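You operate a simulated robot arm through the tools that you are given. There is no shell and no other tool. Be economical: measure what you need, move in short steps, check, and stop when the job is done.

You run a simulated two-armed robot. Do the job below in one go: nothing can be reset, and whatever is moved stays where it is left.

TASK
Fetch the big bottle from the top of the long steel bench and stand it on the top of the steel drum. Then take the blue flanged plug on the top of the long steel bench and put it away on the top of the blue bench. Then open the stand drawer, fetch the black stopper and set it inside floor and shut the drawer again. Do these in the order given. Set down upright: big bottle, black stopper.

Only the result counts: the job must be done as asked and must still hold three seconds after the hand-in. Knocking over, shifting, dropping, spilling or breaking anything else fails it. Lids that push on must go on centred and level and be pressed home; caps that screw on are set level and turned clockwise until they are tight.

THE ROBOT
Two 7-joint arms with two-finger parallel grippers on one trunk, on a base that drives. Base frame: it is fixed to the floor where the robot stands at the start and does not move with it; the origin is under the middle of the robot, x ahead of it, y to its left, z up; the surface under the hand at the start is at about z = 0.85. Units: m, degrees, N and s.
The left shoulder is at the start at [0.05, 0.158, 1.108], the right one opposite. With the tool pointing down near the work surface each hand reaches from about 0.24 to 0.66 m from the robot's upright axis, wherever it stands, measured 20 degrees to its own side. Places, roughly: big bottle (9x9x32 cm) [0.5, 0.2, 1]; black stopper [-2.5, -1, 0.75]; stand drawer [-2.4, -1, 0.7]; stand drawer floor [-2.5, -1, 0.7]; top of the blue bench [-1.5, -3.8, 0.8]; top of the steel drum (24x29 cm) [0.78, -3.74, 0.88]. Payload 3.91 kg a hand.
The TCP of each hand is the grasp point between the finger pads, 0.03 m short of the fingertips. In the tool frame z runs along the fingers and y along their closing line. Largest opening 0.11 m; finger width 0.02, thickness 0.01; the body of the gripper, 0.048 by 0.112 m, starts 0.055 m behind the TCP.
Orientation is told as [roll, pitch, yaw] about the base's x, y, z axes, in that order, counted from this pose: with the fingers straight down and closing along the base's y, the tool's x points along the base's -x, its y along +y and its z along -z.

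THE INTERFACE
- The arms move only by the tool arm_command. It takes "left_moves", "right_moves" or both (then of equal length, played together; a hand with none holds still); each is a list of rows, each a list of 7 numbers: the turn, a rotation vector about the tool's x, y, z in degrees, then the shift along the tool's x, y, z in m, then the gripper command, from -1 (fully open) to 1 (shut), values between in proportion. In form: [[ax, ay, az, x, y, z, fingers], ...]. A call has 1 to 20 rows; each row shifts and turns the commanded pose from where the row before left it, along the tool's axes as they then stand. A row lasts 0.2 s, in which the tool goes at most 0.05 m and 8.6 degrees; a call with a longer step from one row to the next is refused whole, and so is a gripper value outside its range. Where a pose cannot be reached the arm comes as near as it can. A force on the tool above 40 N (or 10 N above the force at the start of the call, whichever is more), or a blocked arm, ends the call early, and 0.2 s more pass. Each finger travels about 0.153 m/s and halts on what it meets, pressing with about 40 N; the grip force reading is that of the motor and also rises with nothing between the fingers. The clock runs only during rows and for 0.2 s after the last one: add rows that do not move to give the fingers time. The reply holds the time, the measured pose of the TCP, the force on the tool along the base axes, the opening and the grip force, in the units named above and with some noise, with the torque about the TCP (base axes, N m) and any sound that the robot's microphone picked up.
- Cameras (640 x 400 px; columns grow to the right, rows downward): "scene" is now at [0.1255, 0.0254, 1.2617]; the picture's right is [0.45, -0.89, 0.00], its down [-0.25, -0.13, -0.96] and it looks along [0.86, 0.43, -0.29] (base axes); focal length 225 px, centre (320, 200). "left" rides on the left gripper at [0.072, -0.017, -0.103] in its tool frame; the picture's right is [0.23, 0.97, 0.00], its down [-0.76, 0.18, -0.62] and it looks along [-0.61, 0.14, 0.78] (tool axes); focal length 222 px, centre (320, 200). "right" rides on the right gripper at [0.072, 0.017, -0.103] in its tool frame; the picture's right is [-0.23, 0.97, 0.00], its down [-0.76, -0.18, -0.62] and it looks along [-0.61, -0.14, 0.78] (tool axes); focal length 222 px, centre (320, 200).
- snapshot(camera): a new picture of that camera. The clock stands still meanwhile.
- slide_trunk(by): slides the trunk up (or, below 0, down) by that many m; the arms and the scene camera ride with it, the base frame stays. It gives what a move gives, with no picture.
- drive_base(legs): drives the robot by 1 to 6 legs, each [ahead, turn to the left] in m and degrees, along the robot's own axes; the way and the turn of a leg run together, so that a leg with both is an arc; at most 1.5 m and 180 degrees a leg. The arms and the cameras ride along, it lands a little off, and it stops where it bumps. It gives what a move gives.
- aim_head(pan, tilt): turns the head with the scene camera to pan (to the left, within 80 degrees either way) and tilt (down, from -29 to 69), counted from straight ahead of the robot. It gives what a move gives.
- point_at(camera, pixels): for up to 12 pixels [column, row] of the newest picture of that camera ("zoom" is the newest enlarged one), the place [x, y, z] in the base frame of the surface seen there, good to about 0.002 m, but the place of the scene camera against the robot may be out by one fixed shift of up to 0.025 m in any direction. The clock stands still meanwhile.
- zoom(camera, box): a new picture of the part [left, top, right, bottom] of that camera's present view, enlarged. The clock stands still meanwhile.
- close_job(): hands the job in; it is judged then, once.

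Work in short steps. Measure before you move; look again where a grasp or a placing could have gone wrong, and mend it. You have 110 turns and 100 pictures in all, those below and enlarged ones among them. Open the grippers and draw the arms clear of the work before you hand the job in, unless the task says otherwise; then end with one line.

The tools are called after "Request:" by a JSON object that holds its "fn" and its "kwargs". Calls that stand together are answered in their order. arm_command: Moves the arms, as the interface text tells. Its arguments: {"type":"object","properties":{"left_moves":{"type":"array"},"right_moves":{"type":"array"}},"required":[]} The other tools are called the same way: slide_trunk (by) slides the trunk up or down; drive_base (legs) drives the base; aim_head (pan, tilt) turns the head that bears the scene camera; snapshot (camera) takes a picture; point_at (camera, pixels) gives the place of the surface under pixels of a picture; zoom (camera, box) takes an enlarged picture of a part of a camera's view; close_job () hands the job in.

At the start:

```text
clock: 0.0
left_tool_pos: [0.2544, 0.3572, 1.1729]
left_orientation: [0.0, 0.0, -0.1]
left_force: [0.3, -0.5, 0.5]
left_torque: [0.04, 0.01, 0.02]
left_finger_gap: 0.11
left_gripper_force: 0.0
right_tool_pos: [0.4035, 0.0045, 1.2303]
right_orientation: [0.1, 0.1, 0.0]
right_force: [1.2, -0.1, -0.3]
right_torque: [-0.02, 0.0, 0.0]
right_finger_gap: 0.1098
right_gripper_force: 0.1
trunk travel left (down, up): [-0.35, 0.132]
robot x, y, heading: [-0.0021, 0.0005, 0.1]
head pan, tilt: [26.7, 16.6]
```

scene: 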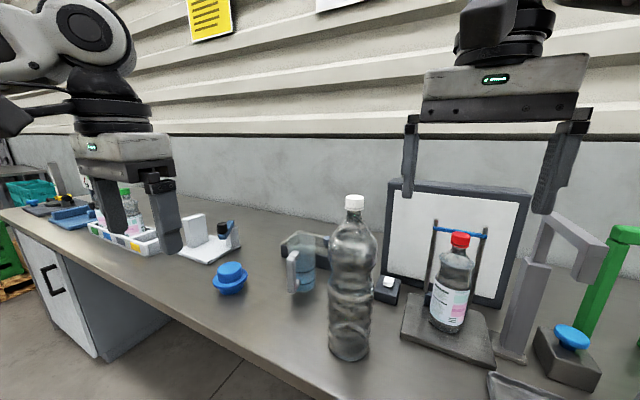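
right: 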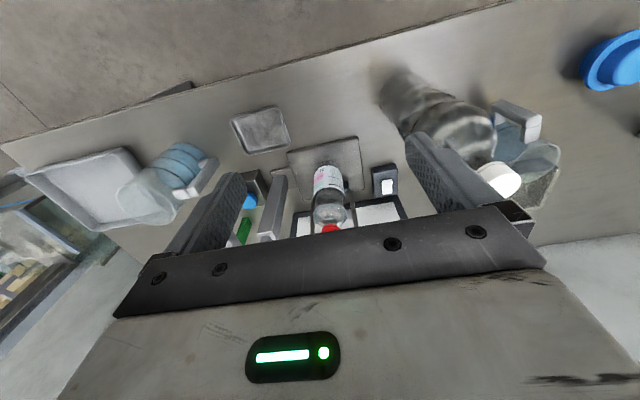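
left: 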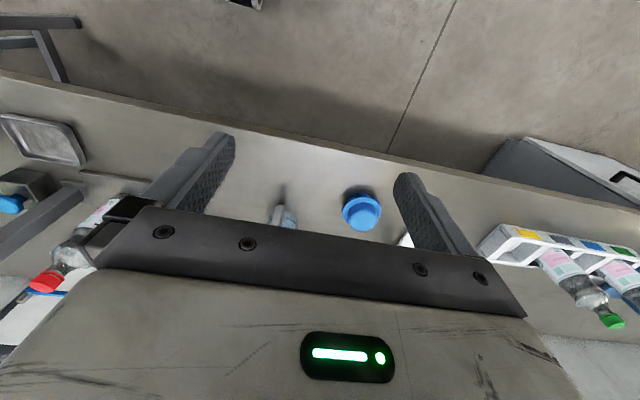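

The scene shows the big bottle at (350,290) with its cap at (354,202), and the blue flanged plug at (230,278). I'll measure both.

Request:
{"fn": "point_at", "kwargs": {"camera": "scene", "pixels": [[354, 198], [354, 206], [352, 235], [350, 270], [349, 300], [349, 335], [348, 356], [230, 266], [229, 277], [229, 290], [305, 270], [280, 340]]}}

Request:
{"fn": "point_at", "kwargs": {"camera": "left", "pixels": [[362, 212], [350, 195], [375, 228], [343, 212], [382, 212], [300, 160]]}}

Request:
{"fn": "point_at", "kwargs": {"camera": "right", "pixels": [[498, 180], [465, 130], [420, 95], [400, 75]]}}

```text
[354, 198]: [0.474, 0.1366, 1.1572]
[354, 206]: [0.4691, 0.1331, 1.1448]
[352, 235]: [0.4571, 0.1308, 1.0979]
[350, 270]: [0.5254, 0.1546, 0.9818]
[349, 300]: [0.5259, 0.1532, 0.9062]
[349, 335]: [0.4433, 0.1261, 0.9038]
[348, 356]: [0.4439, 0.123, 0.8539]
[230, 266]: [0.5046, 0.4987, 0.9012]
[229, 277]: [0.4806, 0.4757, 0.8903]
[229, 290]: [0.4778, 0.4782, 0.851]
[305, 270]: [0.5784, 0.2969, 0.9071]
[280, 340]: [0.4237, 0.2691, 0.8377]
```

```text
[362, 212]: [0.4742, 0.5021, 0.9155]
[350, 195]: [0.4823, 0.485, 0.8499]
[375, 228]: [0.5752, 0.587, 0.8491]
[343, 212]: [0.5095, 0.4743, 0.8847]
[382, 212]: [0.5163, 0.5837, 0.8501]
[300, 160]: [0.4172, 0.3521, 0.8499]
```

```text
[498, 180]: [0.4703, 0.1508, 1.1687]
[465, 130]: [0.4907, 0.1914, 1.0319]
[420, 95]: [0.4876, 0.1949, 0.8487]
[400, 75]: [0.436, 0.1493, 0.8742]
```

The scene camera reads about 0.012 low (bench at 0.838 instead of 0.85). The bottle cap is near (0.48, 0.15, 1.17). Before moving I'll look round to the right to see the way.

Request:
{"fn": "aim_head", "kwargs": {"pan": -75, "tilt": 20}}

Request:
{"fn": "snapshot", "kwargs": {"camera": "scene"}}

Request:
{"fn": "zoom", "kwargs": {"camera": "right", "box": [360, 40, 580, 220]}}

```text
clock: 1.8
left_tool_pos: [0.2549, 0.357, 1.172]
left_orientation: [-0.1, 0.0, -0.1]
left_force: [0.2, 0.5, -0.2]
left_torque: [0.0, -0.04, 0.0]
left_finger_gap: 0.11
left_gripper_force: 0.0
right_tool_pos: [0.4034, 0.0047, 1.2298]
right_orientation: [0.1, 0.0, 0.0]
right_force: [-0.4, 0.4, 0.5]
right_torque: [0.0, -0.02, 0.04]
right_finger_gap: 0.1103
right_gripper_force: 0.1
trunk travel left (down, up): [-0.35, 0.132]
robot x, y, heading: [-0.0009, -0.0027, 0.2]
head pan, tilt: [-75.0, 20.0]
```

```text
96 pictures are left
```

scene: 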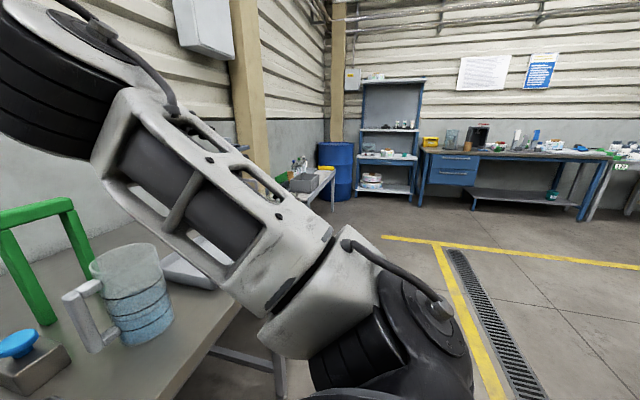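

```text
2.22 times, centred on (470, 130) of right
```

zoom: 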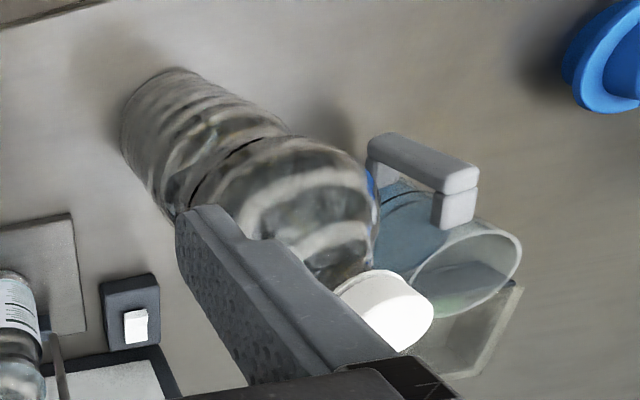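

The right-hand camera is accurate, so I'll measure the cap and bottle body in its zoomed picture (cap about (390,310), body (260,190)).

Request:
{"fn": "point_at", "kwargs": {"camera": "zoom", "pixels": [[375, 280], [395, 310], [410, 335], [425, 300], [345, 290], [395, 345], [355, 180], [290, 200], [200, 170], [370, 300]]}}

```text
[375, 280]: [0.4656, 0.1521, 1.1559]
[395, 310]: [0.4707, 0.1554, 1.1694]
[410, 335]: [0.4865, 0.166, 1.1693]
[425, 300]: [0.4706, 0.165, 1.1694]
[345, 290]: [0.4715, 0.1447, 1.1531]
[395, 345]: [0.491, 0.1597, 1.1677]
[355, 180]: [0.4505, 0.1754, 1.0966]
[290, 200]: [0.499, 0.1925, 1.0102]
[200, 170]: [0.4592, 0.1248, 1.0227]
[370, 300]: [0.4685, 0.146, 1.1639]
```

Cap top is at z 1.169 and its centre is near (0.481, 0.157). I'll move the right hand above it.

Request:
{"fn": "arm_command", "kwargs": {"right_moves": [[0, 0, 0, -0.004, 0.02, -0.02, -1], [0, 0, 0, -0.019, 0.033, 0, -1], [0, 0, 0, -0.019, 0.033, 0, -1], [0, 0, 0, -0.018, 0.033, 0, -1], [0, 0, 0, -0.018, 0.033, 0, -1], [0, 0, 0, 0, 0, 0, -1]]}}

Request:
{"fn": "snapshot", "kwargs": {"camera": "right"}}

```text
clock: 3.2
left_tool_pos: [0.2536, 0.357, 1.1732]
left_orientation: [0.0, 0.0, 0.0]
left_force: [0.7, -0.9, -0.1]
left_torque: [0.02, 0.0, 0.06]
left_finger_gap: 0.1101
left_gripper_force: 0.0
right_tool_pos: [0.4372, 0.0902, 1.2227]
right_orientation: [0.5, 0.3, -0.9]
right_force: [0.1, -0.2, 1.5]
right_torque: [-0.02, 0.0, 0.03]
right_finger_gap: 0.1103
right_gripper_force: 0.0
right hand out of reach, approached as far as the arm can: row 3, 4, 5
trunk travel left (down, up): [-0.35, 0.132]
robot x, y, heading: [0.0002, 0.0006, -0.1]
head pan, tilt: [-75.0, 20.0]
```

```text
94 pictures are left
```

right: 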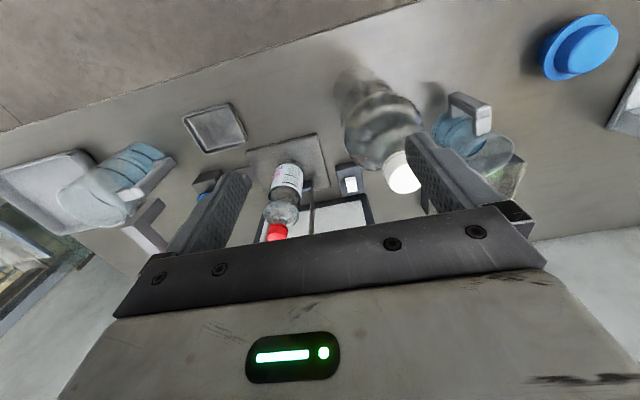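

The right arm is at its limit at this height, so I'll raise the trunk to gain reach.

Request:
{"fn": "slide_trunk", "kwargs": {"by": 0.125}}

```text
clock: 4.7
left_tool_pos: [0.2534, 0.3565, 1.2972]
left_orientation: [-0.1, 0.0, 0.1]
left_force: [-0.3, -0.2, 0.8]
left_torque: [-0.02, 0.0, 0.0]
left_finger_gap: 0.11
left_gripper_force: 0.0
right_tool_pos: [0.4368, 0.0913, 1.3509]
right_orientation: [0.6, 0.0, -0.8]
right_force: [0.0, 0.0, -0.7]
right_torque: [0.01, -0.01, 0.0]
right_finger_gap: 0.1102
right_gripper_force: 0.0
trunk travel left (down, up): [-0.475, 0.007]
robot x, y, heading: [-0.0003, -0.0002, -0.2]
head pan, tilt: [-75.0, 20.0]
```

Now the right hand sits at z 1.351. I'll lower it to about 1.25 in place, then look at where the command stands.

Request:
{"fn": "arm_command", "kwargs": {"right_moves": [[0, 0, 0, 0, 0, 0.035, -1], [0, 0, 0, 0, 0, 0.035, -1], [0, 0, 0, 0, 0, 0.03, -1], [0, 0, 0, 0, 0, 0, -1]]}}

```text
clock: 5.7
left_tool_pos: [0.2542, 0.3569, 1.2976]
left_orientation: [0.0, 0.0, 0.0]
left_force: [-0.1, 0.0, -0.1]
left_torque: [0.01, 0.0, 0.02]
left_finger_gap: 0.11
left_gripper_force: 0.0
right_tool_pos: [0.4322, 0.0969, 1.2455]
right_orientation: [0.0, 0.1, -0.1]
right_force: [-0.6, -0.6, 0.8]
right_torque: [0.0, 0.02, 0.0]
right_finger_gap: 0.1099
right_gripper_force: 0.2
trunk travel left (down, up): [-0.475, 0.007]
robot x, y, heading: [-0.005, 0.0004, -0.0]
head pan, tilt: [-75.0, 20.0]
```

Pose is clean at (0.432, 0.097, 1.2455). I'll shift to (0.481, 0.157).

Request:
{"fn": "arm_command", "kwargs": {"right_moves": [[0, 0, 0, -0.016, 0.02, 0, -1], [0, 0, 0, -0.016, 0.02, 0, -1], [0, 0, 0, -0.017, 0.02, 0, -1], [0, 0, 0, 0, 0, 0, -1]]}}

Request:
{"fn": "snapshot", "kwargs": {"camera": "right"}}

```text
clock: 6.7
left_tool_pos: [0.2545, 0.3578, 1.2966]
left_orientation: [0.0, 0.0, -0.1]
left_force: [-0.2, 0.4, -0.6]
left_torque: [0.04, 0.0, 0.04]
left_finger_gap: 0.1101
left_gripper_force: 0.1
right_tool_pos: [0.4577, 0.1314, 1.2441]
right_orientation: [0.0, 0.1, 0.0]
right_force: [0.5, -0.2, -0.1]
right_torque: [0.01, -0.01, 0.0]
right_finger_gap: 0.1101
right_gripper_force: 0.0
right hand out of reach, approached as far as the arm can: row 2, 3
trunk travel left (down, up): [-0.475, 0.007]
robot x, y, heading: [0.0013, -0.0021, 0.0]
head pan, tilt: [-75.0, 20.0]
```

```text
93 pictures are left
```

right: 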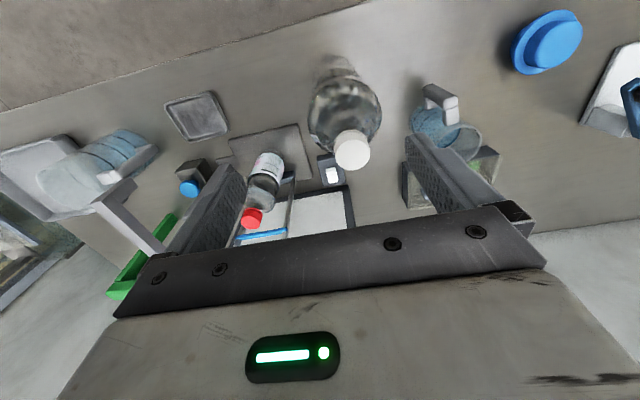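

The reach still falls short (stops at 0.458, 0.131). I'll turn the base 28° left so that the bottle lies on the right hand's own side.

Request:
{"fn": "drive_base", "kwargs": {"legs": [[0, 28]]}}

Request:
{"fn": "snapshot", "kwargs": {"camera": "right"}}

```text
clock: 8.5
left_tool_pos: [0.0607, 0.4346, 1.297]
left_orientation: [0.0, 0.1, 27.4]
left_force: [0.1, -0.6, 0.2]
left_torque: [-0.01, 0.02, 0.0]
left_finger_gap: 0.1099
left_gripper_force: 0.0
right_tool_pos: [0.3457, 0.3263, 1.2434]
right_orientation: [0.0, 0.1, 27.4]
right_force: [-0.3, 0.2, 0.7]
right_torque: [0.01, -0.04, 0.01]
right_finger_gap: 0.1099
right_gripper_force: 0.1
trunk travel left (down, up): [-0.475, 0.007]
robot x, y, heading: [0.0024, -0.0033, 27.3]
head pan, tilt: [-75.0, 20.0]
```

```text
92 pictures are left
```

right: 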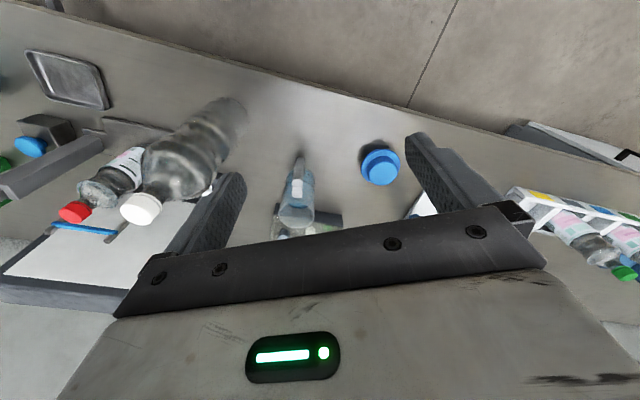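

Cap is at (142,208). I measure it again before moving over.

Request:
{"fn": "point_at", "kwargs": {"camera": "right", "pixels": [[142, 208], [136, 212], [128, 212], [152, 214], [136, 218], [145, 198], [158, 202]]}}

Request:
{"fn": "arm_command", "kwargs": {"right_moves": [[0, 0, 0, -0.008, -0.042, 0, -1], [0, 0, 0, -0.008, -0.042, 0, -1], [0, 0, 0, -0.008, -0.042, 0, -1], [0, 0, 0, -0.009, -0.042, 0, -1], [0, 0, 0, -0.009, -0.042, 0, -1], [0, 0, 0, 0, 0, 0, -1]]}}

Request:
{"fn": "snapshot", "kwargs": {"camera": "right"}}

```text
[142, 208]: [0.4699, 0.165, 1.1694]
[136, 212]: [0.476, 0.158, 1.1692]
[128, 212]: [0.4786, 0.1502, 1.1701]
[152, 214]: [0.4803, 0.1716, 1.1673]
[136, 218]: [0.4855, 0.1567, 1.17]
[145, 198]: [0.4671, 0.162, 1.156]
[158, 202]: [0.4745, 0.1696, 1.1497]
```

```text
clock: 9.9
left_tool_pos: [0.0623, 0.4347, 1.2963]
left_orientation: [0.0, 0.0, 27.3]
left_force: [-0.3, 0.9, 0.1]
left_torque: [-0.02, -0.02, 0.0]
left_finger_gap: 0.11
left_gripper_force: 0.1
right_tool_pos: [0.4778, 0.1639, 1.245]
right_orientation: [-0.1, 0.0, 27.4]
right_force: [0.3, -0.2, -0.1]
right_torque: [0.0, 0.0, 0.03]
right_finger_gap: 0.11
right_gripper_force: 0.1
trunk travel left (down, up): [-0.475, 0.007]
robot x, y, heading: [-0.002, 0.0018, 27.4]
head pan, tilt: [-75.0, 20.0]
```

```text
91 pictures are left
```

right: 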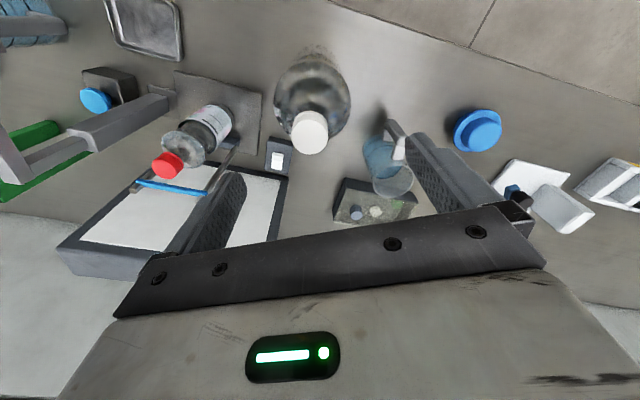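

Cap now at (309,132); I'll measure its top rim points.

Request:
{"fn": "point_at", "kwargs": {"camera": "right", "pixels": [[309, 128], [309, 134], [309, 140], [309, 148], [294, 136], [324, 136], [309, 118], [320, 165]]}}

```text
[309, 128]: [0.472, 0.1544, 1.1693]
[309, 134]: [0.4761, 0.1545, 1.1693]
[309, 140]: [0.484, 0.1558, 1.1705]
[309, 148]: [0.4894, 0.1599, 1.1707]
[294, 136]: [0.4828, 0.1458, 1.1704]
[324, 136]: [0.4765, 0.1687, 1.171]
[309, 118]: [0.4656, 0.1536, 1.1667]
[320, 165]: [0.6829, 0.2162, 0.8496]
```

Cap centre ≈ (0.480, 0.157). I'll shift 7 mm along the closing line and descend to z≈1.154.

Request:
{"fn": "arm_command", "kwargs": {"right_moves": [[0, 0, 0, 0.001, -0.007, 0, -1], [0, 0, 0, 0, 0, 0.03, -1], [0, 0, 0, 0, 0, 0.03, -1], [0, 0, 0, 0, 0, 0.03, -1], [0, 0, 0, 0, 0, 0, -1]]}}

Request:
{"fn": "snapshot", "kwargs": {"camera": "right"}}

```text
clock: 11.1
left_tool_pos: [0.0617, 0.4353, 1.2967]
left_orientation: [0.0, 0.1, 27.4]
left_force: [0.5, -0.3, 0.2]
left_torque: [0.01, 0.01, -0.02]
left_finger_gap: 0.11
left_gripper_force: 0.0
right_tool_pos: [0.4815, 0.153, 1.1561]
right_orientation: [0.0, 0.0, 27.3]
right_force: [0.6, 0.0, 0.5]
right_torque: [0.0, -0.04, -0.01]
right_finger_gap: 0.11
right_gripper_force: 0.0
trunk travel left (down, up): [-0.475, 0.007]
robot x, y, heading: [-0.0005, 0.0024, 27.5]
head pan, tilt: [-75.0, 20.0]
```

```text
90 pictures are left
```

right: 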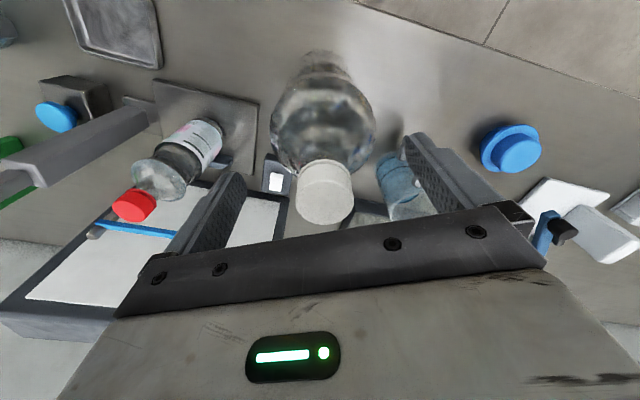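

The cap (325,195) lies between the fingers. Close.

Request:
{"fn": "arm_command", "kwargs": {"right_moves": [[0, 0, 0, 0, 0.003, 0, 0], [0, 0, 0, 0, 0, 0, 0.3], [0, 0, 0, 0, 0, 0, 0.6], [0, 0, 0, 0, 0, 0, 1], [0, 0, 0, 0, 0, 0, 1], [0, 0, 0, 0, 0, 0, 1]]}}

Request:
{"fn": "snapshot", "kwargs": {"camera": "right"}}

```text
clock: 12.5
left_tool_pos: [0.0598, 0.4331, 1.2982]
left_orientation: [0.0, -0.1, 27.4]
left_force: [1.3, -0.3, -0.1]
left_torque: [0.0, 0.03, 0.01]
left_finger_gap: 0.1103
left_gripper_force: 0.1
right_tool_pos: [0.48, 0.1552, 1.1576]
right_orientation: [0.0, -0.3, 27.3]
right_force: [6.3, -0.8, 24.5]
right_torque: [0.0, -0.67, -0.1]
right_finger_gap: 0.0321
right_gripper_force: 39.7
trunk travel left (down, up): [-0.475, 0.007]
robot x, y, heading: [-0.001, -0.0004, 27.5]
head pan, tilt: [-75.0, 20.0]
```

```text
89 pictures are left
```

right: 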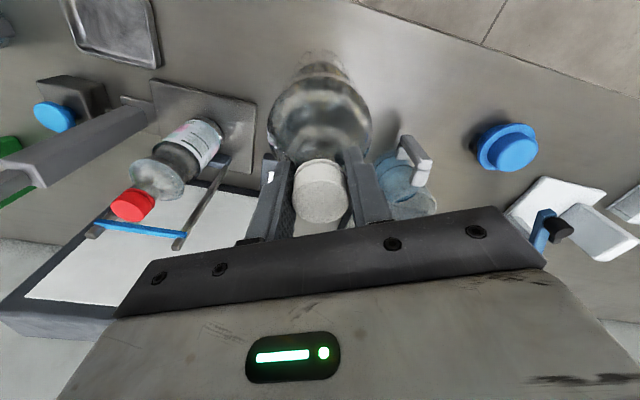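

Gripped at gap 0.032. I'll lift straight up 0.09.

Request:
{"fn": "arm_command", "kwargs": {"right_moves": [[0, 0, 0, 0, 0, -0.01, 1], [0, 0, 0, 0, 0, -0.02, 1], [0, 0, 0, 0, 0, -0.03, 1], [0, 0, 0, 0, 0, -0.03, 1], [0, 0, 0, 0, 0, 0, 1]]}}

Request:
{"fn": "snapshot", "kwargs": {"camera": "right"}}

```text
clock: 13.7
left_tool_pos: [0.0636, 0.4348, 1.2961]
left_orientation: [0.0, 0.1, 27.4]
left_force: [-0.2, 0.6, 0.8]
left_torque: [0.01, 0.03, 0.0]
left_finger_gap: 0.11
left_gripper_force: 0.1
right_tool_pos: [0.4837, 0.1525, 1.2416]
right_orientation: [0.0, 0.1, 27.5]
right_force: [-0.3, 0.4, -14.9]
right_torque: [-0.03, 0.02, 0.05]
right_finger_gap: 0.0306
right_gripper_force: 40.0
trunk travel left (down, up): [-0.475, 0.007]
robot x, y, heading: [0.0028, -0.0002, 27.3]
head pan, tilt: [-75.0, 20.0]
```

```text
88 pictures are left
```

right: 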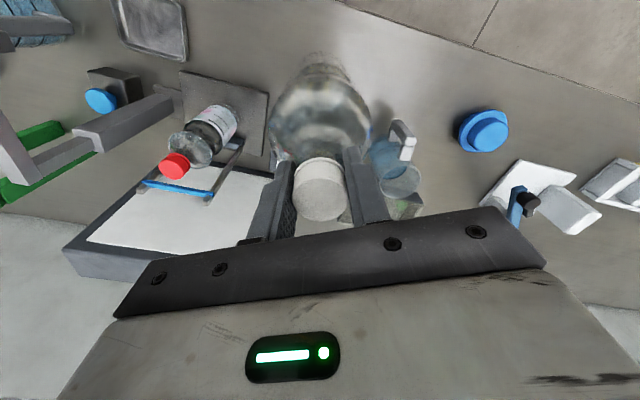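

The bottle hangs freely (15 N). I'll back off 0.45 m away from the bench.

Request:
{"fn": "drive_base", "kwargs": {"legs": [[-0.45, 0]]}}

Request:
{"fn": "aim_head", "kwargs": {"pan": -80, "tilt": 20}}

Request:
{"fn": "snapshot", "kwargs": {"camera": "scene"}}

```text
clock: 16.3
left_tool_pos: [-0.3231, 0.2349, 1.2969]
left_orientation: [0.0, 0.2, 27.4]
left_force: [0.6, -0.3, -0.4]
left_torque: [0.02, -0.01, -0.01]
left_finger_gap: 0.1101
left_gripper_force: 0.0
right_tool_pos: [0.0972, -0.0478, 1.2418]
right_orientation: [0.0, 0.1, 27.3]
right_force: [-1.2, -0.4, -15.7]
right_torque: [-0.05, 0.06, 0.0]
right_finger_gap: 0.0305
right_gripper_force: 40.3
trunk travel left (down, up): [-0.475, 0.007]
robot x, y, heading: [-0.3885, -0.1994, 27.4]
head pan, tilt: [-75.0, 20.0]
```

```text
clock: 17.0
left_tool_pos: [-0.323, 0.235, 1.2972]
left_orientation: [0.0, 0.1, 27.4]
left_force: [-0.9, 0.0, -0.1]
left_torque: [0.03, -0.01, 0.0]
left_finger_gap: 0.11
left_gripper_force: 0.1
right_tool_pos: [0.0967, -0.0467, 1.2413]
right_orientation: [0.0, 0.2, 27.2]
right_force: [-0.3, -1.1, -14.9]
right_torque: [0.02, 0.03, 0.0]
right_finger_gap: 0.0307
right_gripper_force: 40.0
trunk travel left (down, up): [-0.475, 0.007]
robot x, y, heading: [-0.3863, -0.1979, 27.5]
head pan, tilt: [-80.0, 20.0]
```

```text
87 pictures are left
```

scene: 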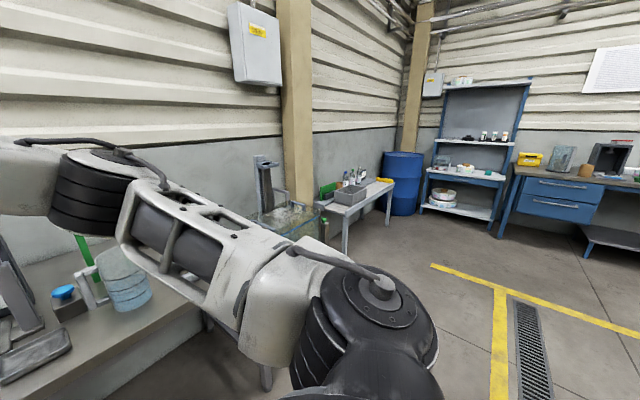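

Clear floor lies to the right, with the drum at (400,185). I'll turn right by 115° and look.

Request:
{"fn": "drive_base", "kwargs": {"legs": [[0, -115]]}}

Request:
{"fn": "aim_head", "kwargs": {"pan": 15, "tilt": 15}}

Request:
{"fn": "snapshot", "kwargs": {"camera": "scene"}}

```text
clock: 22.3
left_tool_pos: [-0.0295, -0.456, 1.2976]
left_orientation: [0.1, 0.2, -90.0]
left_force: [-0.5, -0.1, -0.7]
left_torque: [-0.04, -0.01, 0.01]
left_finger_gap: 0.11
left_gripper_force: 0.1
right_tool_pos: [-0.4726, -0.6984, 1.241]
right_orientation: [0.0, 0.2, -90.0]
right_force: [0.1, 0.1, -15.6]
right_torque: [0.05, 0.0, 0.0]
right_finger_gap: 0.0303
right_gripper_force: 40.5
trunk travel left (down, up): [-0.475, 0.007]
robot x, y, heading: [-0.386, -0.2005, -89.9]
head pan, tilt: [-80.0, 20.0]
```

```text
clock: 24.0
left_tool_pos: [-0.0284, -0.4551, 1.2968]
left_orientation: [-0.1, 0.2, -90.1]
left_force: [-0.3, -0.3, -0.6]
left_torque: [0.02, -0.04, -0.01]
left_finger_gap: 0.1103
left_gripper_force: 0.0
right_tool_pos: [-0.4716, -0.6991, 1.2415]
right_orientation: [0.0, 0.2, -89.9]
right_force: [0.3, -0.6, -15.2]
right_torque: [0.1, 0.0, 0.02]
right_finger_gap: 0.0307
right_gripper_force: 39.8
trunk travel left (down, up): [-0.475, 0.007]
robot x, y, heading: [-0.3822, -0.1999, -89.9]
head pan, tilt: [15.0, 15.0]
```

```text
86 pictures are left
```

scene: 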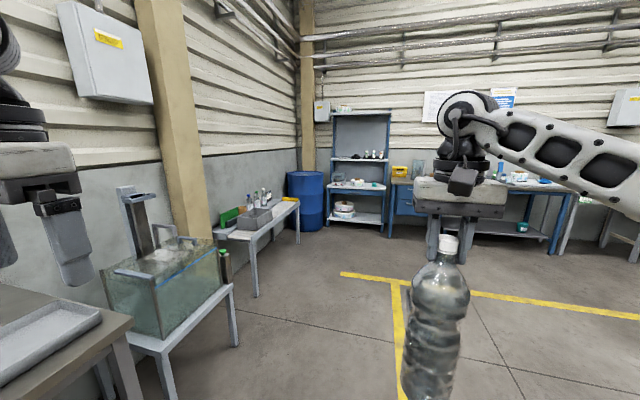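

I'll measure the drum, the tables along the left wall and the shelf unit.

Request:
{"fn": "point_at", "kwargs": {"camera": "scene", "pixels": [[305, 173], [292, 175], [320, 175], [305, 210], [298, 203], [255, 297], [235, 345], [328, 222], [385, 225], [300, 240], [392, 240], [345, 273]]}}

Request:
{"fn": "zoom", "kwargs": {"camera": "scene", "box": [200, 140, 420, 277]}}

```text
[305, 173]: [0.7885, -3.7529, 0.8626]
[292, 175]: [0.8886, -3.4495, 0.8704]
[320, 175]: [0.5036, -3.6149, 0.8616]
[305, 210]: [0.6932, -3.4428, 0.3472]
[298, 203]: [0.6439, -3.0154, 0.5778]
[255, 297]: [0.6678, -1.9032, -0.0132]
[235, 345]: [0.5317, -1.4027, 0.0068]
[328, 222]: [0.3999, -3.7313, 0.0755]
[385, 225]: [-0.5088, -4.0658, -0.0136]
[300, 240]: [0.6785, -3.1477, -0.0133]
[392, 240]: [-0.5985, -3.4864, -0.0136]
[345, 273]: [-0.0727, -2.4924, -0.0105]
```

```text
2.91 times, centred on (310, 208) of scene
```

zoom: 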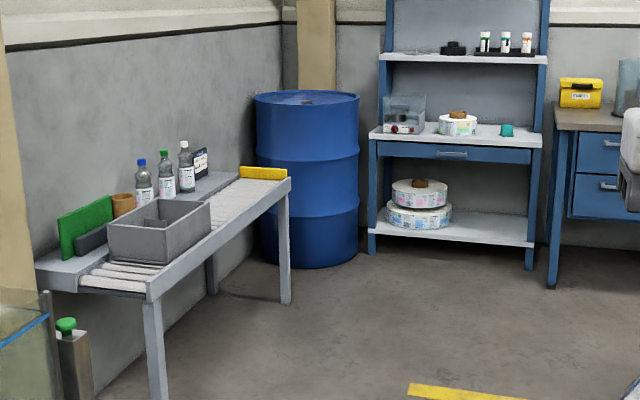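

The drum has its centre near (0.78,-3.74); the shelf leg at (0.40,-3.73) and table leg at (0.68,-3.15) flank it. I need to know how far the right elbow sticks out before planning the approach, so I measure the forearm.

Request:
{"fn": "point_at", "kwargs": {"camera": "scene", "pixels": [[500, 130], [555, 140], [600, 160], [630, 190], [635, 135], [460, 115], [447, 320], [446, 240], [446, 260]]}}

Request:
{"fn": "aim_head", "kwargs": {"pan": -50, "tilt": 20}}

Request:
{"fn": "snapshot", "kwargs": {"camera": "scene"}}

```text
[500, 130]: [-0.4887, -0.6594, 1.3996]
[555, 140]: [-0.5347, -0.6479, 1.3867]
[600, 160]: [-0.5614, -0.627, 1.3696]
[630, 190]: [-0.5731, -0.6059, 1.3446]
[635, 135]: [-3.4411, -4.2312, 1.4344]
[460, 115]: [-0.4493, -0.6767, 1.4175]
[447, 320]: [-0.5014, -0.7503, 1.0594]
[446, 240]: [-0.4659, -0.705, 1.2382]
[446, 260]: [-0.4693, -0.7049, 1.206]
```

```text
clock: 25.4
left_tool_pos: [-0.0288, -0.4549, 1.2969]
left_orientation: [0.1, 0.0, -90.0]
left_force: [0.4, 0.0, -0.1]
left_torque: [0.01, 0.02, 0.0]
left_finger_gap: 0.11
left_gripper_force: 0.1
right_tool_pos: [-0.4719, -0.6988, 1.2413]
right_orientation: [0.0, 0.1, -90.1]
right_force: [-0.2, -0.4, -14.5]
right_torque: [0.06, 0.0, -0.01]
right_finger_gap: 0.0306
right_gripper_force: 40.1
trunk travel left (down, up): [-0.475, 0.007]
robot x, y, heading: [-0.3896, -0.1985, -89.8]
head pan, tilt: [-50.0, 20.0]
```

```text
84 pictures are left
```

scene: 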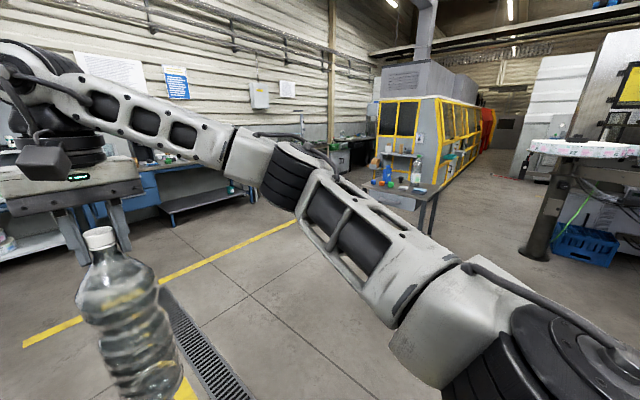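

Request:
{"fn": "point_at", "kwargs": {"camera": "scene", "pixels": [[285, 175], [250, 165], [330, 215], [400, 280], [440, 340], [500, 360]]}}

Request:
{"fn": "drive_base", "kwargs": {"legs": [[1.3, 0], [0, 16], [1.15, 0]]}}

Request:
{"fn": "aim_head", "kwargs": {"pan": 25, "tilt": 25}}

Request:
{"fn": "snapshot", "kwargs": {"camera": "scene"}}

```text
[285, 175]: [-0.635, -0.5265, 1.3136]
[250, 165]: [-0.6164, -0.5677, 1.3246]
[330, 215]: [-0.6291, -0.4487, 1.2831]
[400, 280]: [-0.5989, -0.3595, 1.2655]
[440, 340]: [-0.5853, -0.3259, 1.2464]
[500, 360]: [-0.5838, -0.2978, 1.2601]
```

```text
clock: 38.4
left_tool_pos: [0.3492, -2.7662, 1.297]
left_orientation: [0.0, 0.0, -73.0]
left_force: [-0.9, 0.1, 0.1]
left_torque: [-0.02, 0.01, 0.0]
left_finger_gap: 0.11
left_gripper_force: 0.1
right_tool_pos: [-0.0034, -3.1288, 1.242]
right_orientation: [-0.1, 0.2, -73.0]
right_force: [0.5, -0.3, -15.1]
right_torque: [0.04, 0.02, 0.01]
right_finger_gap: 0.0303
right_gripper_force: 40.5
trunk travel left (down, up): [-0.475, 0.007]
robot x, y, heading: [-0.0646, -2.6289, -73.1]
head pan, tilt: [-50.0, 20.0]
```

```text
clock: 39.9
left_tool_pos: [0.3489, -2.7668, 1.2967]
left_orientation: [0.0, 0.1, -72.9]
left_force: [-0.1, 0.3, -0.5]
left_torque: [0.01, 0.0, -0.01]
left_finger_gap: 0.1101
left_gripper_force: 0.0
right_tool_pos: [-0.0037, -3.1285, 1.2419]
right_orientation: [0.0, 0.2, -73.0]
right_force: [0.1, 0.7, -14.4]
right_torque: [0.06, 0.05, -0.02]
right_finger_gap: 0.0306
right_gripper_force: 40.3
trunk travel left (down, up): [-0.475, 0.007]
robot x, y, heading: [-0.068, -2.6247, -72.7]
head pan, tilt: [25.0, 25.0]
```

```text
83 pictures are left
```

scene: 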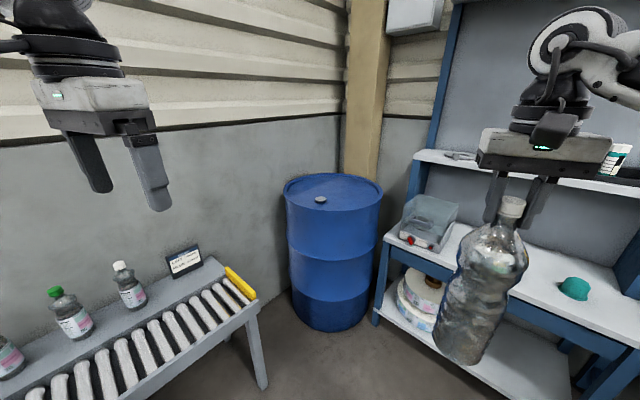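

I have a good view of the drum top (333,190), with a bung at (320,200). Measuring drum rim, table corner and shelf edge.

Request:
{"fn": "point_at", "kwargs": {"camera": "scene", "pixels": [[335, 190], [345, 203], [290, 192], [380, 190], [335, 177], [320, 207], [320, 199], [258, 300], [266, 387], [378, 322], [388, 240], [430, 155]]}}

Request:
{"fn": "zoom", "kwargs": {"camera": "scene", "box": [260, 150, 420, 250]}}

```text
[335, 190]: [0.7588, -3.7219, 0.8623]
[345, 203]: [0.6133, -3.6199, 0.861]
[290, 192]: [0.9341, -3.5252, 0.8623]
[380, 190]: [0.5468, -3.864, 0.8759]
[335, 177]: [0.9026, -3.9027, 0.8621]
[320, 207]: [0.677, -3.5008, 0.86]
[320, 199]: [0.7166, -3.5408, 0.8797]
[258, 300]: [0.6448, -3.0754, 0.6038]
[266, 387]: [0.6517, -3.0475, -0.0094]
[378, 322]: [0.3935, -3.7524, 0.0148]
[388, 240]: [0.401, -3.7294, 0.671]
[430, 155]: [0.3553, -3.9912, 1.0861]
```

```text
4.00 times, centred on (340, 200) of scene
```

zoom: 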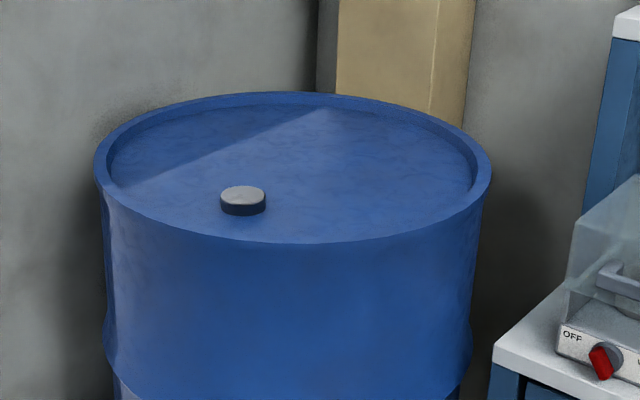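

The drum top is at about z 0.875–0.88 with the rim a little higher. I raise the bottle 3 cm for rim clearance, then drive towards (0.37,-3.28) with a stop short to check.

Request:
{"fn": "arm_command", "kwargs": {"right_moves": [[0, 0, 0, 0, 0, -0.015, 1], [0, 0, 0, 0, 0, -0.015, 1], [0, 0, 0, 0, 0, 0, 1]]}}

Request:
{"fn": "drive_base", "kwargs": {"legs": [[0, 16.7], [0.45, 0], [0, 16], [0, -16]]}}

Request:
{"fn": "snapshot", "kwargs": {"camera": "scene"}}

```text
clock: 40.6
left_tool_pos: [0.3491, -2.7665, 1.2981]
left_orientation: [0.0, 0.0, -73.0]
left_force: [-0.9, -0.6, 0.2]
left_torque: [-0.01, -0.01, 0.0]
left_finger_gap: 0.1103
left_gripper_force: 0.1
right_tool_pos: [-0.0022, -3.1306, 1.2709]
right_orientation: [0.1, 0.2, -73.0]
right_force: [0.2, -0.3, -15.0]
right_torque: [0.03, 0.03, 0.0]
right_finger_gap: 0.0305
right_gripper_force: 39.7
trunk travel left (down, up): [-0.475, 0.007]
robot x, y, heading: [-0.064, -2.6253, -73.0]
head pan, tilt: [25.0, 25.0]
```

```text
clock: 46.2
left_tool_pos: [0.6215, -3.0064, 1.2973]
left_orientation: [0.1, 0.0, -55.7]
left_force: [-0.2, 0.6, 0.2]
left_torque: [0.02, -0.02, 0.02]
left_finger_gap: 0.1098
left_gripper_force: 0.0
right_tool_pos: [0.3916, -3.4592, 1.2701]
right_orientation: [0.0, 0.2, -55.8]
right_force: [0.0, 0.6, -15.1]
right_torque: [0.04, 0.01, -0.02]
right_finger_gap: 0.0304
right_gripper_force: 40.3
trunk travel left (down, up): [-0.475, 0.007]
robot x, y, heading: [0.1817, -2.9954, -55.5]
head pan, tilt: [25.0, 25.0]
```

```text
81 pictures are left
```

scene: 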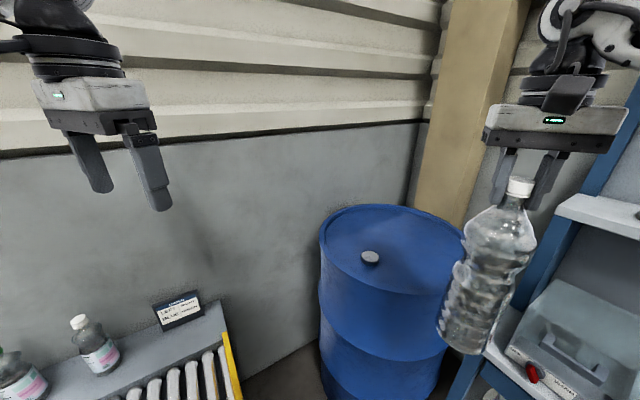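

Course is good; the bottle bottom (≈0.965) is above the rim. Drive 0.34 more and turn left 15°.

Request:
{"fn": "drive_base", "kwargs": {"legs": [[0.25, 0], [0, 8], [0.09, 0], [0, 8]]}}

Request:
{"fn": "aim_head", "kwargs": {"pan": 0, "tilt": 40}}

Request:
{"fn": "snapshot", "kwargs": {"camera": "scene"}}

Request:
{"fn": "snapshot", "kwargs": {"camera": "right"}}

```text
clock: 49.4
left_tool_pos: [0.8157, -3.2106, 1.2973]
left_orientation: [0.0, 0.1, -47.5]
left_force: [0.0, 0.2, -0.1]
left_torque: [-0.02, 0.0, 0.03]
left_finger_gap: 0.1101
left_gripper_force: 0.0
right_tool_pos: [0.6531, -3.6911, 1.2687]
right_orientation: [-0.2, 0.4, -47.8]
right_force: [0.9, -0.1, -14.7]
right_torque: [0.05, -0.04, -0.02]
right_finger_gap: 0.0304
right_gripper_force: 39.7
trunk travel left (down, up): [-0.475, 0.007]
robot x, y, heading: [0.3741, -3.2627, -47.6]
head pan, tilt: [25.0, 25.0]
stopped in leg 3: the robot was blocked; the commanded pose is now the measured one
```

```text
clock: 50.3
left_tool_pos: [0.8162, -3.2102, 1.2981]
left_orientation: [0.1, 0.1, -47.4]
left_force: [0.0, -0.1, 1.2]
left_torque: [0.01, 0.01, 0.01]
left_finger_gap: 0.1101
left_gripper_force: 0.1
right_tool_pos: [0.6539, -3.6903, 1.2693]
right_orientation: [-0.1, 0.2, -47.8]
right_force: [-0.3, -0.4, -15.5]
right_torque: [0.02, 0.01, 0.01]
right_finger_gap: 0.0305
right_gripper_force: 40.2
trunk travel left (down, up): [-0.475, 0.007]
robot x, y, heading: [0.384, -3.2638, -47.4]
head pan, tilt: [0.0, 40.0]
```

```text
80 pictures are left
```

scene: 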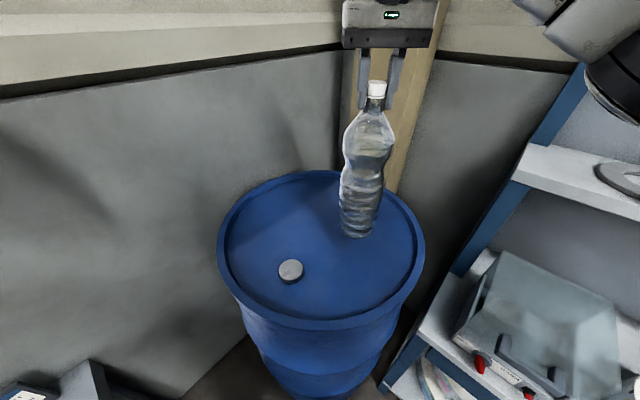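

```text
79 pictures are left
```

right: 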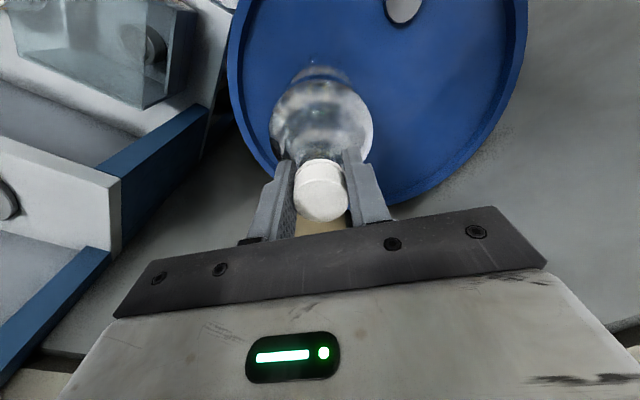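

The base met something in leg 3. I check whether the drum or table shifted, and where the drum centre is now, via rim points.

Request:
{"fn": "point_at", "kwargs": {"camera": "scene", "pixels": [[223, 240], [416, 255], [320, 322], [300, 174], [290, 268], [320, 225], [250, 190], [400, 215]]}}

Request:
{"fn": "point_at", "kwargs": {"camera": "right", "pixels": [[405, 8], [440, 80], [520, 60], [234, 60], [260, 155], [440, 195], [400, 150]]}}

Request:
{"fn": "aim_head", "kwargs": {"pan": 60, "tilt": 60}}

Request:
{"fn": "snapshot", "kwargs": {"camera": "scene"}}

```text
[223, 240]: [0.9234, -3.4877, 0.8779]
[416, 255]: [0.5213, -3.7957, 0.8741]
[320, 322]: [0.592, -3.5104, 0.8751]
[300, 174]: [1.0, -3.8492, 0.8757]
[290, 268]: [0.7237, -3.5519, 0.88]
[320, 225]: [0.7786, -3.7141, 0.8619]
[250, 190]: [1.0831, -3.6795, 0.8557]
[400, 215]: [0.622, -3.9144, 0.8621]
```

```text
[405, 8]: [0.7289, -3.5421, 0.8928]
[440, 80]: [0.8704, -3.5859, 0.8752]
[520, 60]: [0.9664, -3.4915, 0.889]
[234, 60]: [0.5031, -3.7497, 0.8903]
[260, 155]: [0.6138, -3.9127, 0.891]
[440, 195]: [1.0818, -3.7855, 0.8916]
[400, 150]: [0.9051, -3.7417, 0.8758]
```

```text
clock: 51.6
left_tool_pos: [0.8166, -3.21, 1.2967]
left_orientation: [0.0, 0.1, -47.5]
left_force: [-0.6, 0.1, -0.3]
left_torque: [0.01, -0.02, 0.04]
left_finger_gap: 0.1099
left_gripper_force: 0.1
right_tool_pos: [0.6534, -3.6906, 1.2696]
right_orientation: [-0.1, 0.2, -47.8]
right_force: [-0.3, 0.0, -14.9]
right_torque: [0.01, 0.05, 0.01]
right_finger_gap: 0.0304
right_gripper_force: 39.9
trunk travel left (down, up): [-0.475, 0.007]
robot x, y, heading: [0.3766, -3.2593, -47.5]
head pan, tilt: [60.0, 60.0]
```

```text
78 pictures are left
```

scene: 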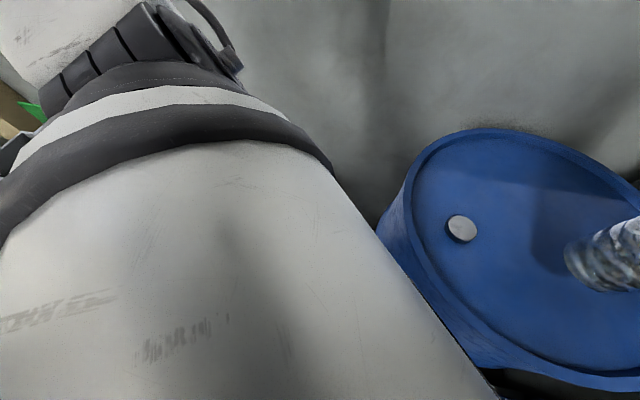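

Nothing appears moved (bung still at about (0.724,-3.55), rim centre ≈(0.79,-3.73), top surface 0.875, rim 0.891). I lower a little to z≈1.235 and extend the hand 9 cm ahead, 3.5 cm left.

Request:
{"fn": "arm_command", "kwargs": {"right_moves": [[0, 0, 0, 0, 0, 0.02, 1], [0, 0, 0, 0, 0, 0.015, 1], [0, 0, 0, -0.018, 0.007, 0, 1], [0, 0, 0, -0.019, 0.007, 0, 1], [0, 0, 0, -0.019, 0.007, 0, 1], [0, 0, 0, -0.019, 0.007, 0, 1], [0, 0, 0, -0.019, 0.007, 0, 1], [0, 0, 0, 0, 0, 0, 1]]}}

Request:
{"fn": "snapshot", "kwargs": {"camera": "right"}}

```text
clock: 53.4
left_tool_pos: [0.8159, -3.2114, 1.2969]
left_orientation: [0.0, 0.2, -47.6]
left_force: [0.5, 0.3, 0.3]
left_torque: [0.01, -0.02, 0.03]
left_finger_gap: 0.1099
left_gripper_force: 0.1
right_tool_pos: [0.7281, -3.7289, 1.2329]
right_orientation: [-0.1, 0.1, -47.6]
right_force: [1.2, -0.5, -14.9]
right_torque: [0.02, 0.0, 0.04]
right_finger_gap: 0.0303
right_gripper_force: 40.5
right hand out of reach, approached as far as the arm can: row 7
trunk travel left (down, up): [-0.475, 0.007]
robot x, y, heading: [0.3853, -3.2626, -47.7]
head pan, tilt: [60.0, 60.0]
```

```text
77 pictures are left
```

right: 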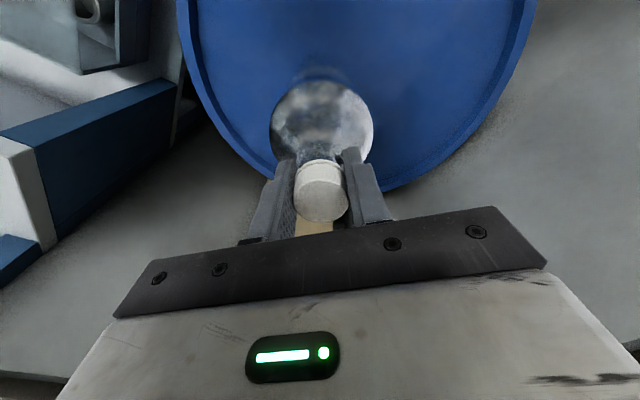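

At (0.728,-3.729), within reach and over the drum. Lower 0.045, then creep.

Request:
{"fn": "arm_command", "kwargs": {"right_moves": [[0, 0, 0, 0, 0, 0.015, 1], [0, 0, 0, 0, 0, 0.015, 1], [0, 0, 0, 0, 0, 0.012, 1], [0, 0, 0, 0, 0, 0.004, 1], [0, 0, 0, 0, 0, 0, 1]]}}

```text
clock: 54.4
left_tool_pos: [0.8162, -3.2094, 1.2976]
left_orientation: [-0.1, 0.0, -47.6]
left_force: [-0.1, -0.6, -0.6]
left_torque: [0.05, 0.02, 0.01]
left_finger_gap: 0.11
left_gripper_force: 0.1
right_tool_pos: [0.7291, -3.7298, 1.2003]
right_orientation: [0.0, -1.0, -47.9]
right_force: [-0.2, -0.1, 16.8]
right_torque: [0.58, 1.1, -0.07]
right_finger_gap: 0.0304
right_gripper_force: 40.5
trunk travel left (down, up): [-0.475, 0.007]
robot x, y, heading: [0.3805, -3.2665, -47.4]
head pan, tilt: [60.0, 60.0]
stopped in row 4 (right hand): the force on the tool passed its limit at 46 N (the readings are from after the stop); the commanded pose is now the measured one
```

Contact came at z 1.200, earlier than I expected. I look from the head camera to see the bottle's base.

Request:
{"fn": "aim_head", "kwargs": {"pan": 0, "tilt": 40}}

Request:
{"fn": "zoom", "kwargs": {"camera": "scene", "box": [210, 40, 450, 340]}}

Request:
{"fn": "snapshot", "kwargs": {"camera": "left"}}

```text
clock: 55.7
left_tool_pos: [0.8146, -3.2086, 1.2974]
left_orientation: [0.0, -0.1, -47.4]
left_force: [0.3, 0.0, 0.2]
left_torque: [-0.01, 0.01, -0.01]
left_finger_gap: 0.11
left_gripper_force: 0.0
right_tool_pos: [0.7278, -3.7276, 1.2]
right_orientation: [0.1, -1.2, -47.9]
right_force: [1.6, -2.6, 24.3]
right_torque: [0.09, 0.47, -0.04]
right_finger_gap: 0.0304
right_gripper_force: 40.1
trunk travel left (down, up): [-0.475, 0.007]
robot x, y, heading: [0.3808, -3.2642, -47.7]
head pan, tilt: [0.0, 40.0]
```

```text
1.33 times, centred on (330, 190) of scene
```

zoom: 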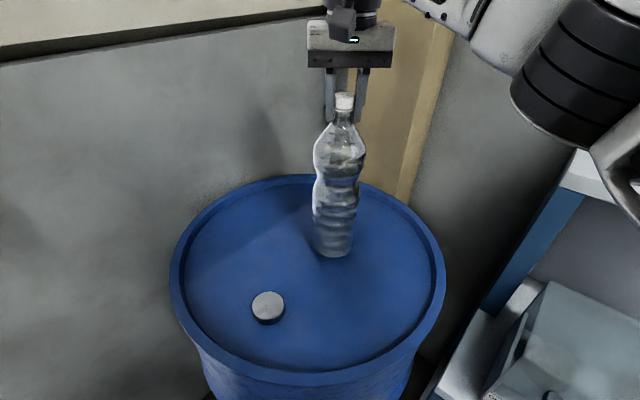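

```text
75 pictures are left
```

left: 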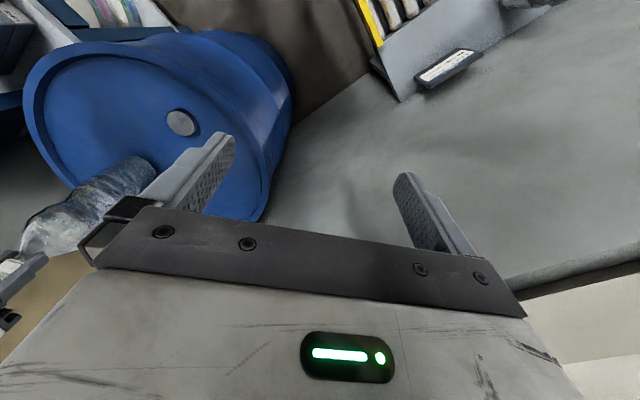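

I measure the cap top and the bottle bottom in this zoom.

Request:
{"fn": "point_at", "kwargs": {"camera": "zoom", "pixels": [[344, 95], [344, 105], [330, 254], [330, 245], [345, 252], [320, 250], [332, 263]]}}

Request:
{"fn": "point_at", "kwargs": {"camera": "left", "pixels": [[15, 262], [140, 165], [145, 175], [135, 158], [170, 150]]}}

```text
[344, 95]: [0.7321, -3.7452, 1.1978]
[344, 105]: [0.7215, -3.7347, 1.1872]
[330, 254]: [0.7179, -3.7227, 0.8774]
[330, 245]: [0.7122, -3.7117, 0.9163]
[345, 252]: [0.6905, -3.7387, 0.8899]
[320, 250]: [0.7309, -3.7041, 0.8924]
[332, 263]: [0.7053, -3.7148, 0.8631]
```

```text
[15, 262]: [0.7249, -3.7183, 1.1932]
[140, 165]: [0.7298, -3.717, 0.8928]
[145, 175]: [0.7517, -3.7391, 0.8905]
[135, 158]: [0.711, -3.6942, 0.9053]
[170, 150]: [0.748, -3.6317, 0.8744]
```

The bottle's foot and cap heights agree with it standing on the drum's top plane at about 0.89. I relieve the press (2 mm up, level 1°) and check the force before opening.

Request:
{"fn": "arm_command", "kwargs": {"right_moves": [[0, 1.1, 0, 0, 0, -0.002, 1], [0, 0, 0, 0, 0, 0, 1]]}}

```text
clock: 56.3
left_tool_pos: [0.8144, -3.2094, 1.2973]
left_orientation: [0.0, 0.0, -47.5]
left_force: [-0.1, 0.2, -0.4]
left_torque: [-0.04, 0.02, -0.04]
left_finger_gap: 0.1102
left_gripper_force: 0.0
right_tool_pos: [0.7292, -3.7303, 1.1992]
right_orientation: [0.1, 0.0, -48.0]
right_force: [5.9, -4.8, 16.9]
right_torque: [-1.14, -0.81, 0.04]
right_finger_gap: 0.0305
right_gripper_force: 39.8
trunk travel left (down, up): [-0.475, 0.007]
robot x, y, heading: [0.3786, -3.2641, -47.7]
head pan, tilt: [0.0, 40.0]
```

Level now with 17 N left. A bit more relief, then open gently.

Request:
{"fn": "arm_command", "kwargs": {"right_moves": [[0, 0, 0, 0, 0, -0.002, 1], [0, 0, 0, 0, 0, 0, 0.3], [0, 0, 0, 0, 0, 0, 0], [0, 0, 0, 0, 0, 0, -0.5], [0, 0, 0, 0, 0, 0, -1], [0, 0, 0, 0, 0, 0, -1]]}}

Request:
{"fn": "snapshot", "kwargs": {"camera": "right"}}

```text
clock: 57.7
left_tool_pos: [0.8146, -3.2103, 1.2962]
left_orientation: [-0.1, 0.1, -47.4]
left_force: [0.8, -0.3, 0.3]
left_torque: [-0.01, 0.0, -0.01]
left_finger_gap: 0.1098
left_gripper_force: 0.0
right_tool_pos: [0.7287, -3.7309, 1.2008]
right_orientation: [0.1, 0.1, -48.0]
right_force: [-0.6, 0.5, 0.7]
right_torque: [0.02, 0.02, 0.02]
right_finger_gap: 0.1098
right_gripper_force: 0.0
trunk travel left (down, up): [-0.475, 0.007]
robot x, y, heading: [0.3812, -3.2641, -47.7]
head pan, tilt: [0.0, 40.0]
```

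```text
74 pictures are left
```

right: 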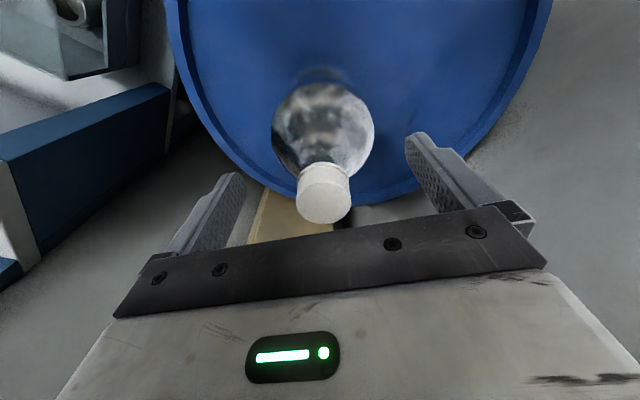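

The bottle stands on its own. Raise the hand straight up, and verify.

Request:
{"fn": "arm_command", "kwargs": {"right_moves": [[0, 0, 0, 0, 0, -0.02, -1], [0, 0, 0, 0, 0, -0.03, -1], [0, 0, 0, 0, 0, -0.03, -1], [0, 0, 0, 0, 0, 0, -1]]}}

Request:
{"fn": "snapshot", "kwargs": {"camera": "right"}}

```text
clock: 58.7
left_tool_pos: [0.8154, -3.2097, 1.2967]
left_orientation: [-0.1, 0.1, -47.6]
left_force: [0.2, -0.4, 0.5]
left_torque: [0.03, -0.01, 0.0]
left_finger_gap: 0.1101
left_gripper_force: 0.0
right_tool_pos: [0.7134, -3.7181, 1.2779]
right_orientation: [0.1, 0.3, -47.8]
right_force: [-0.7, -0.5, -0.7]
right_torque: [0.01, -0.02, 0.01]
right_finger_gap: 0.1101
right_gripper_force: 0.1
right hand out of reach, approached as far as the arm can: row 2, 3
trunk travel left (down, up): [-0.475, 0.007]
robot x, y, heading: [0.3819, -3.2645, -47.6]
head pan, tilt: [0.0, 40.0]
```

```text
73 pictures are left
```

right: 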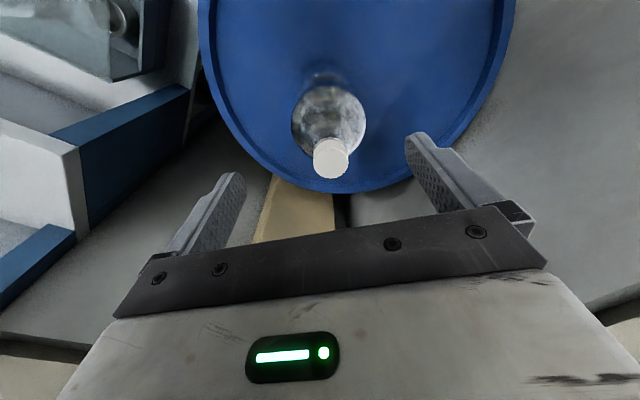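

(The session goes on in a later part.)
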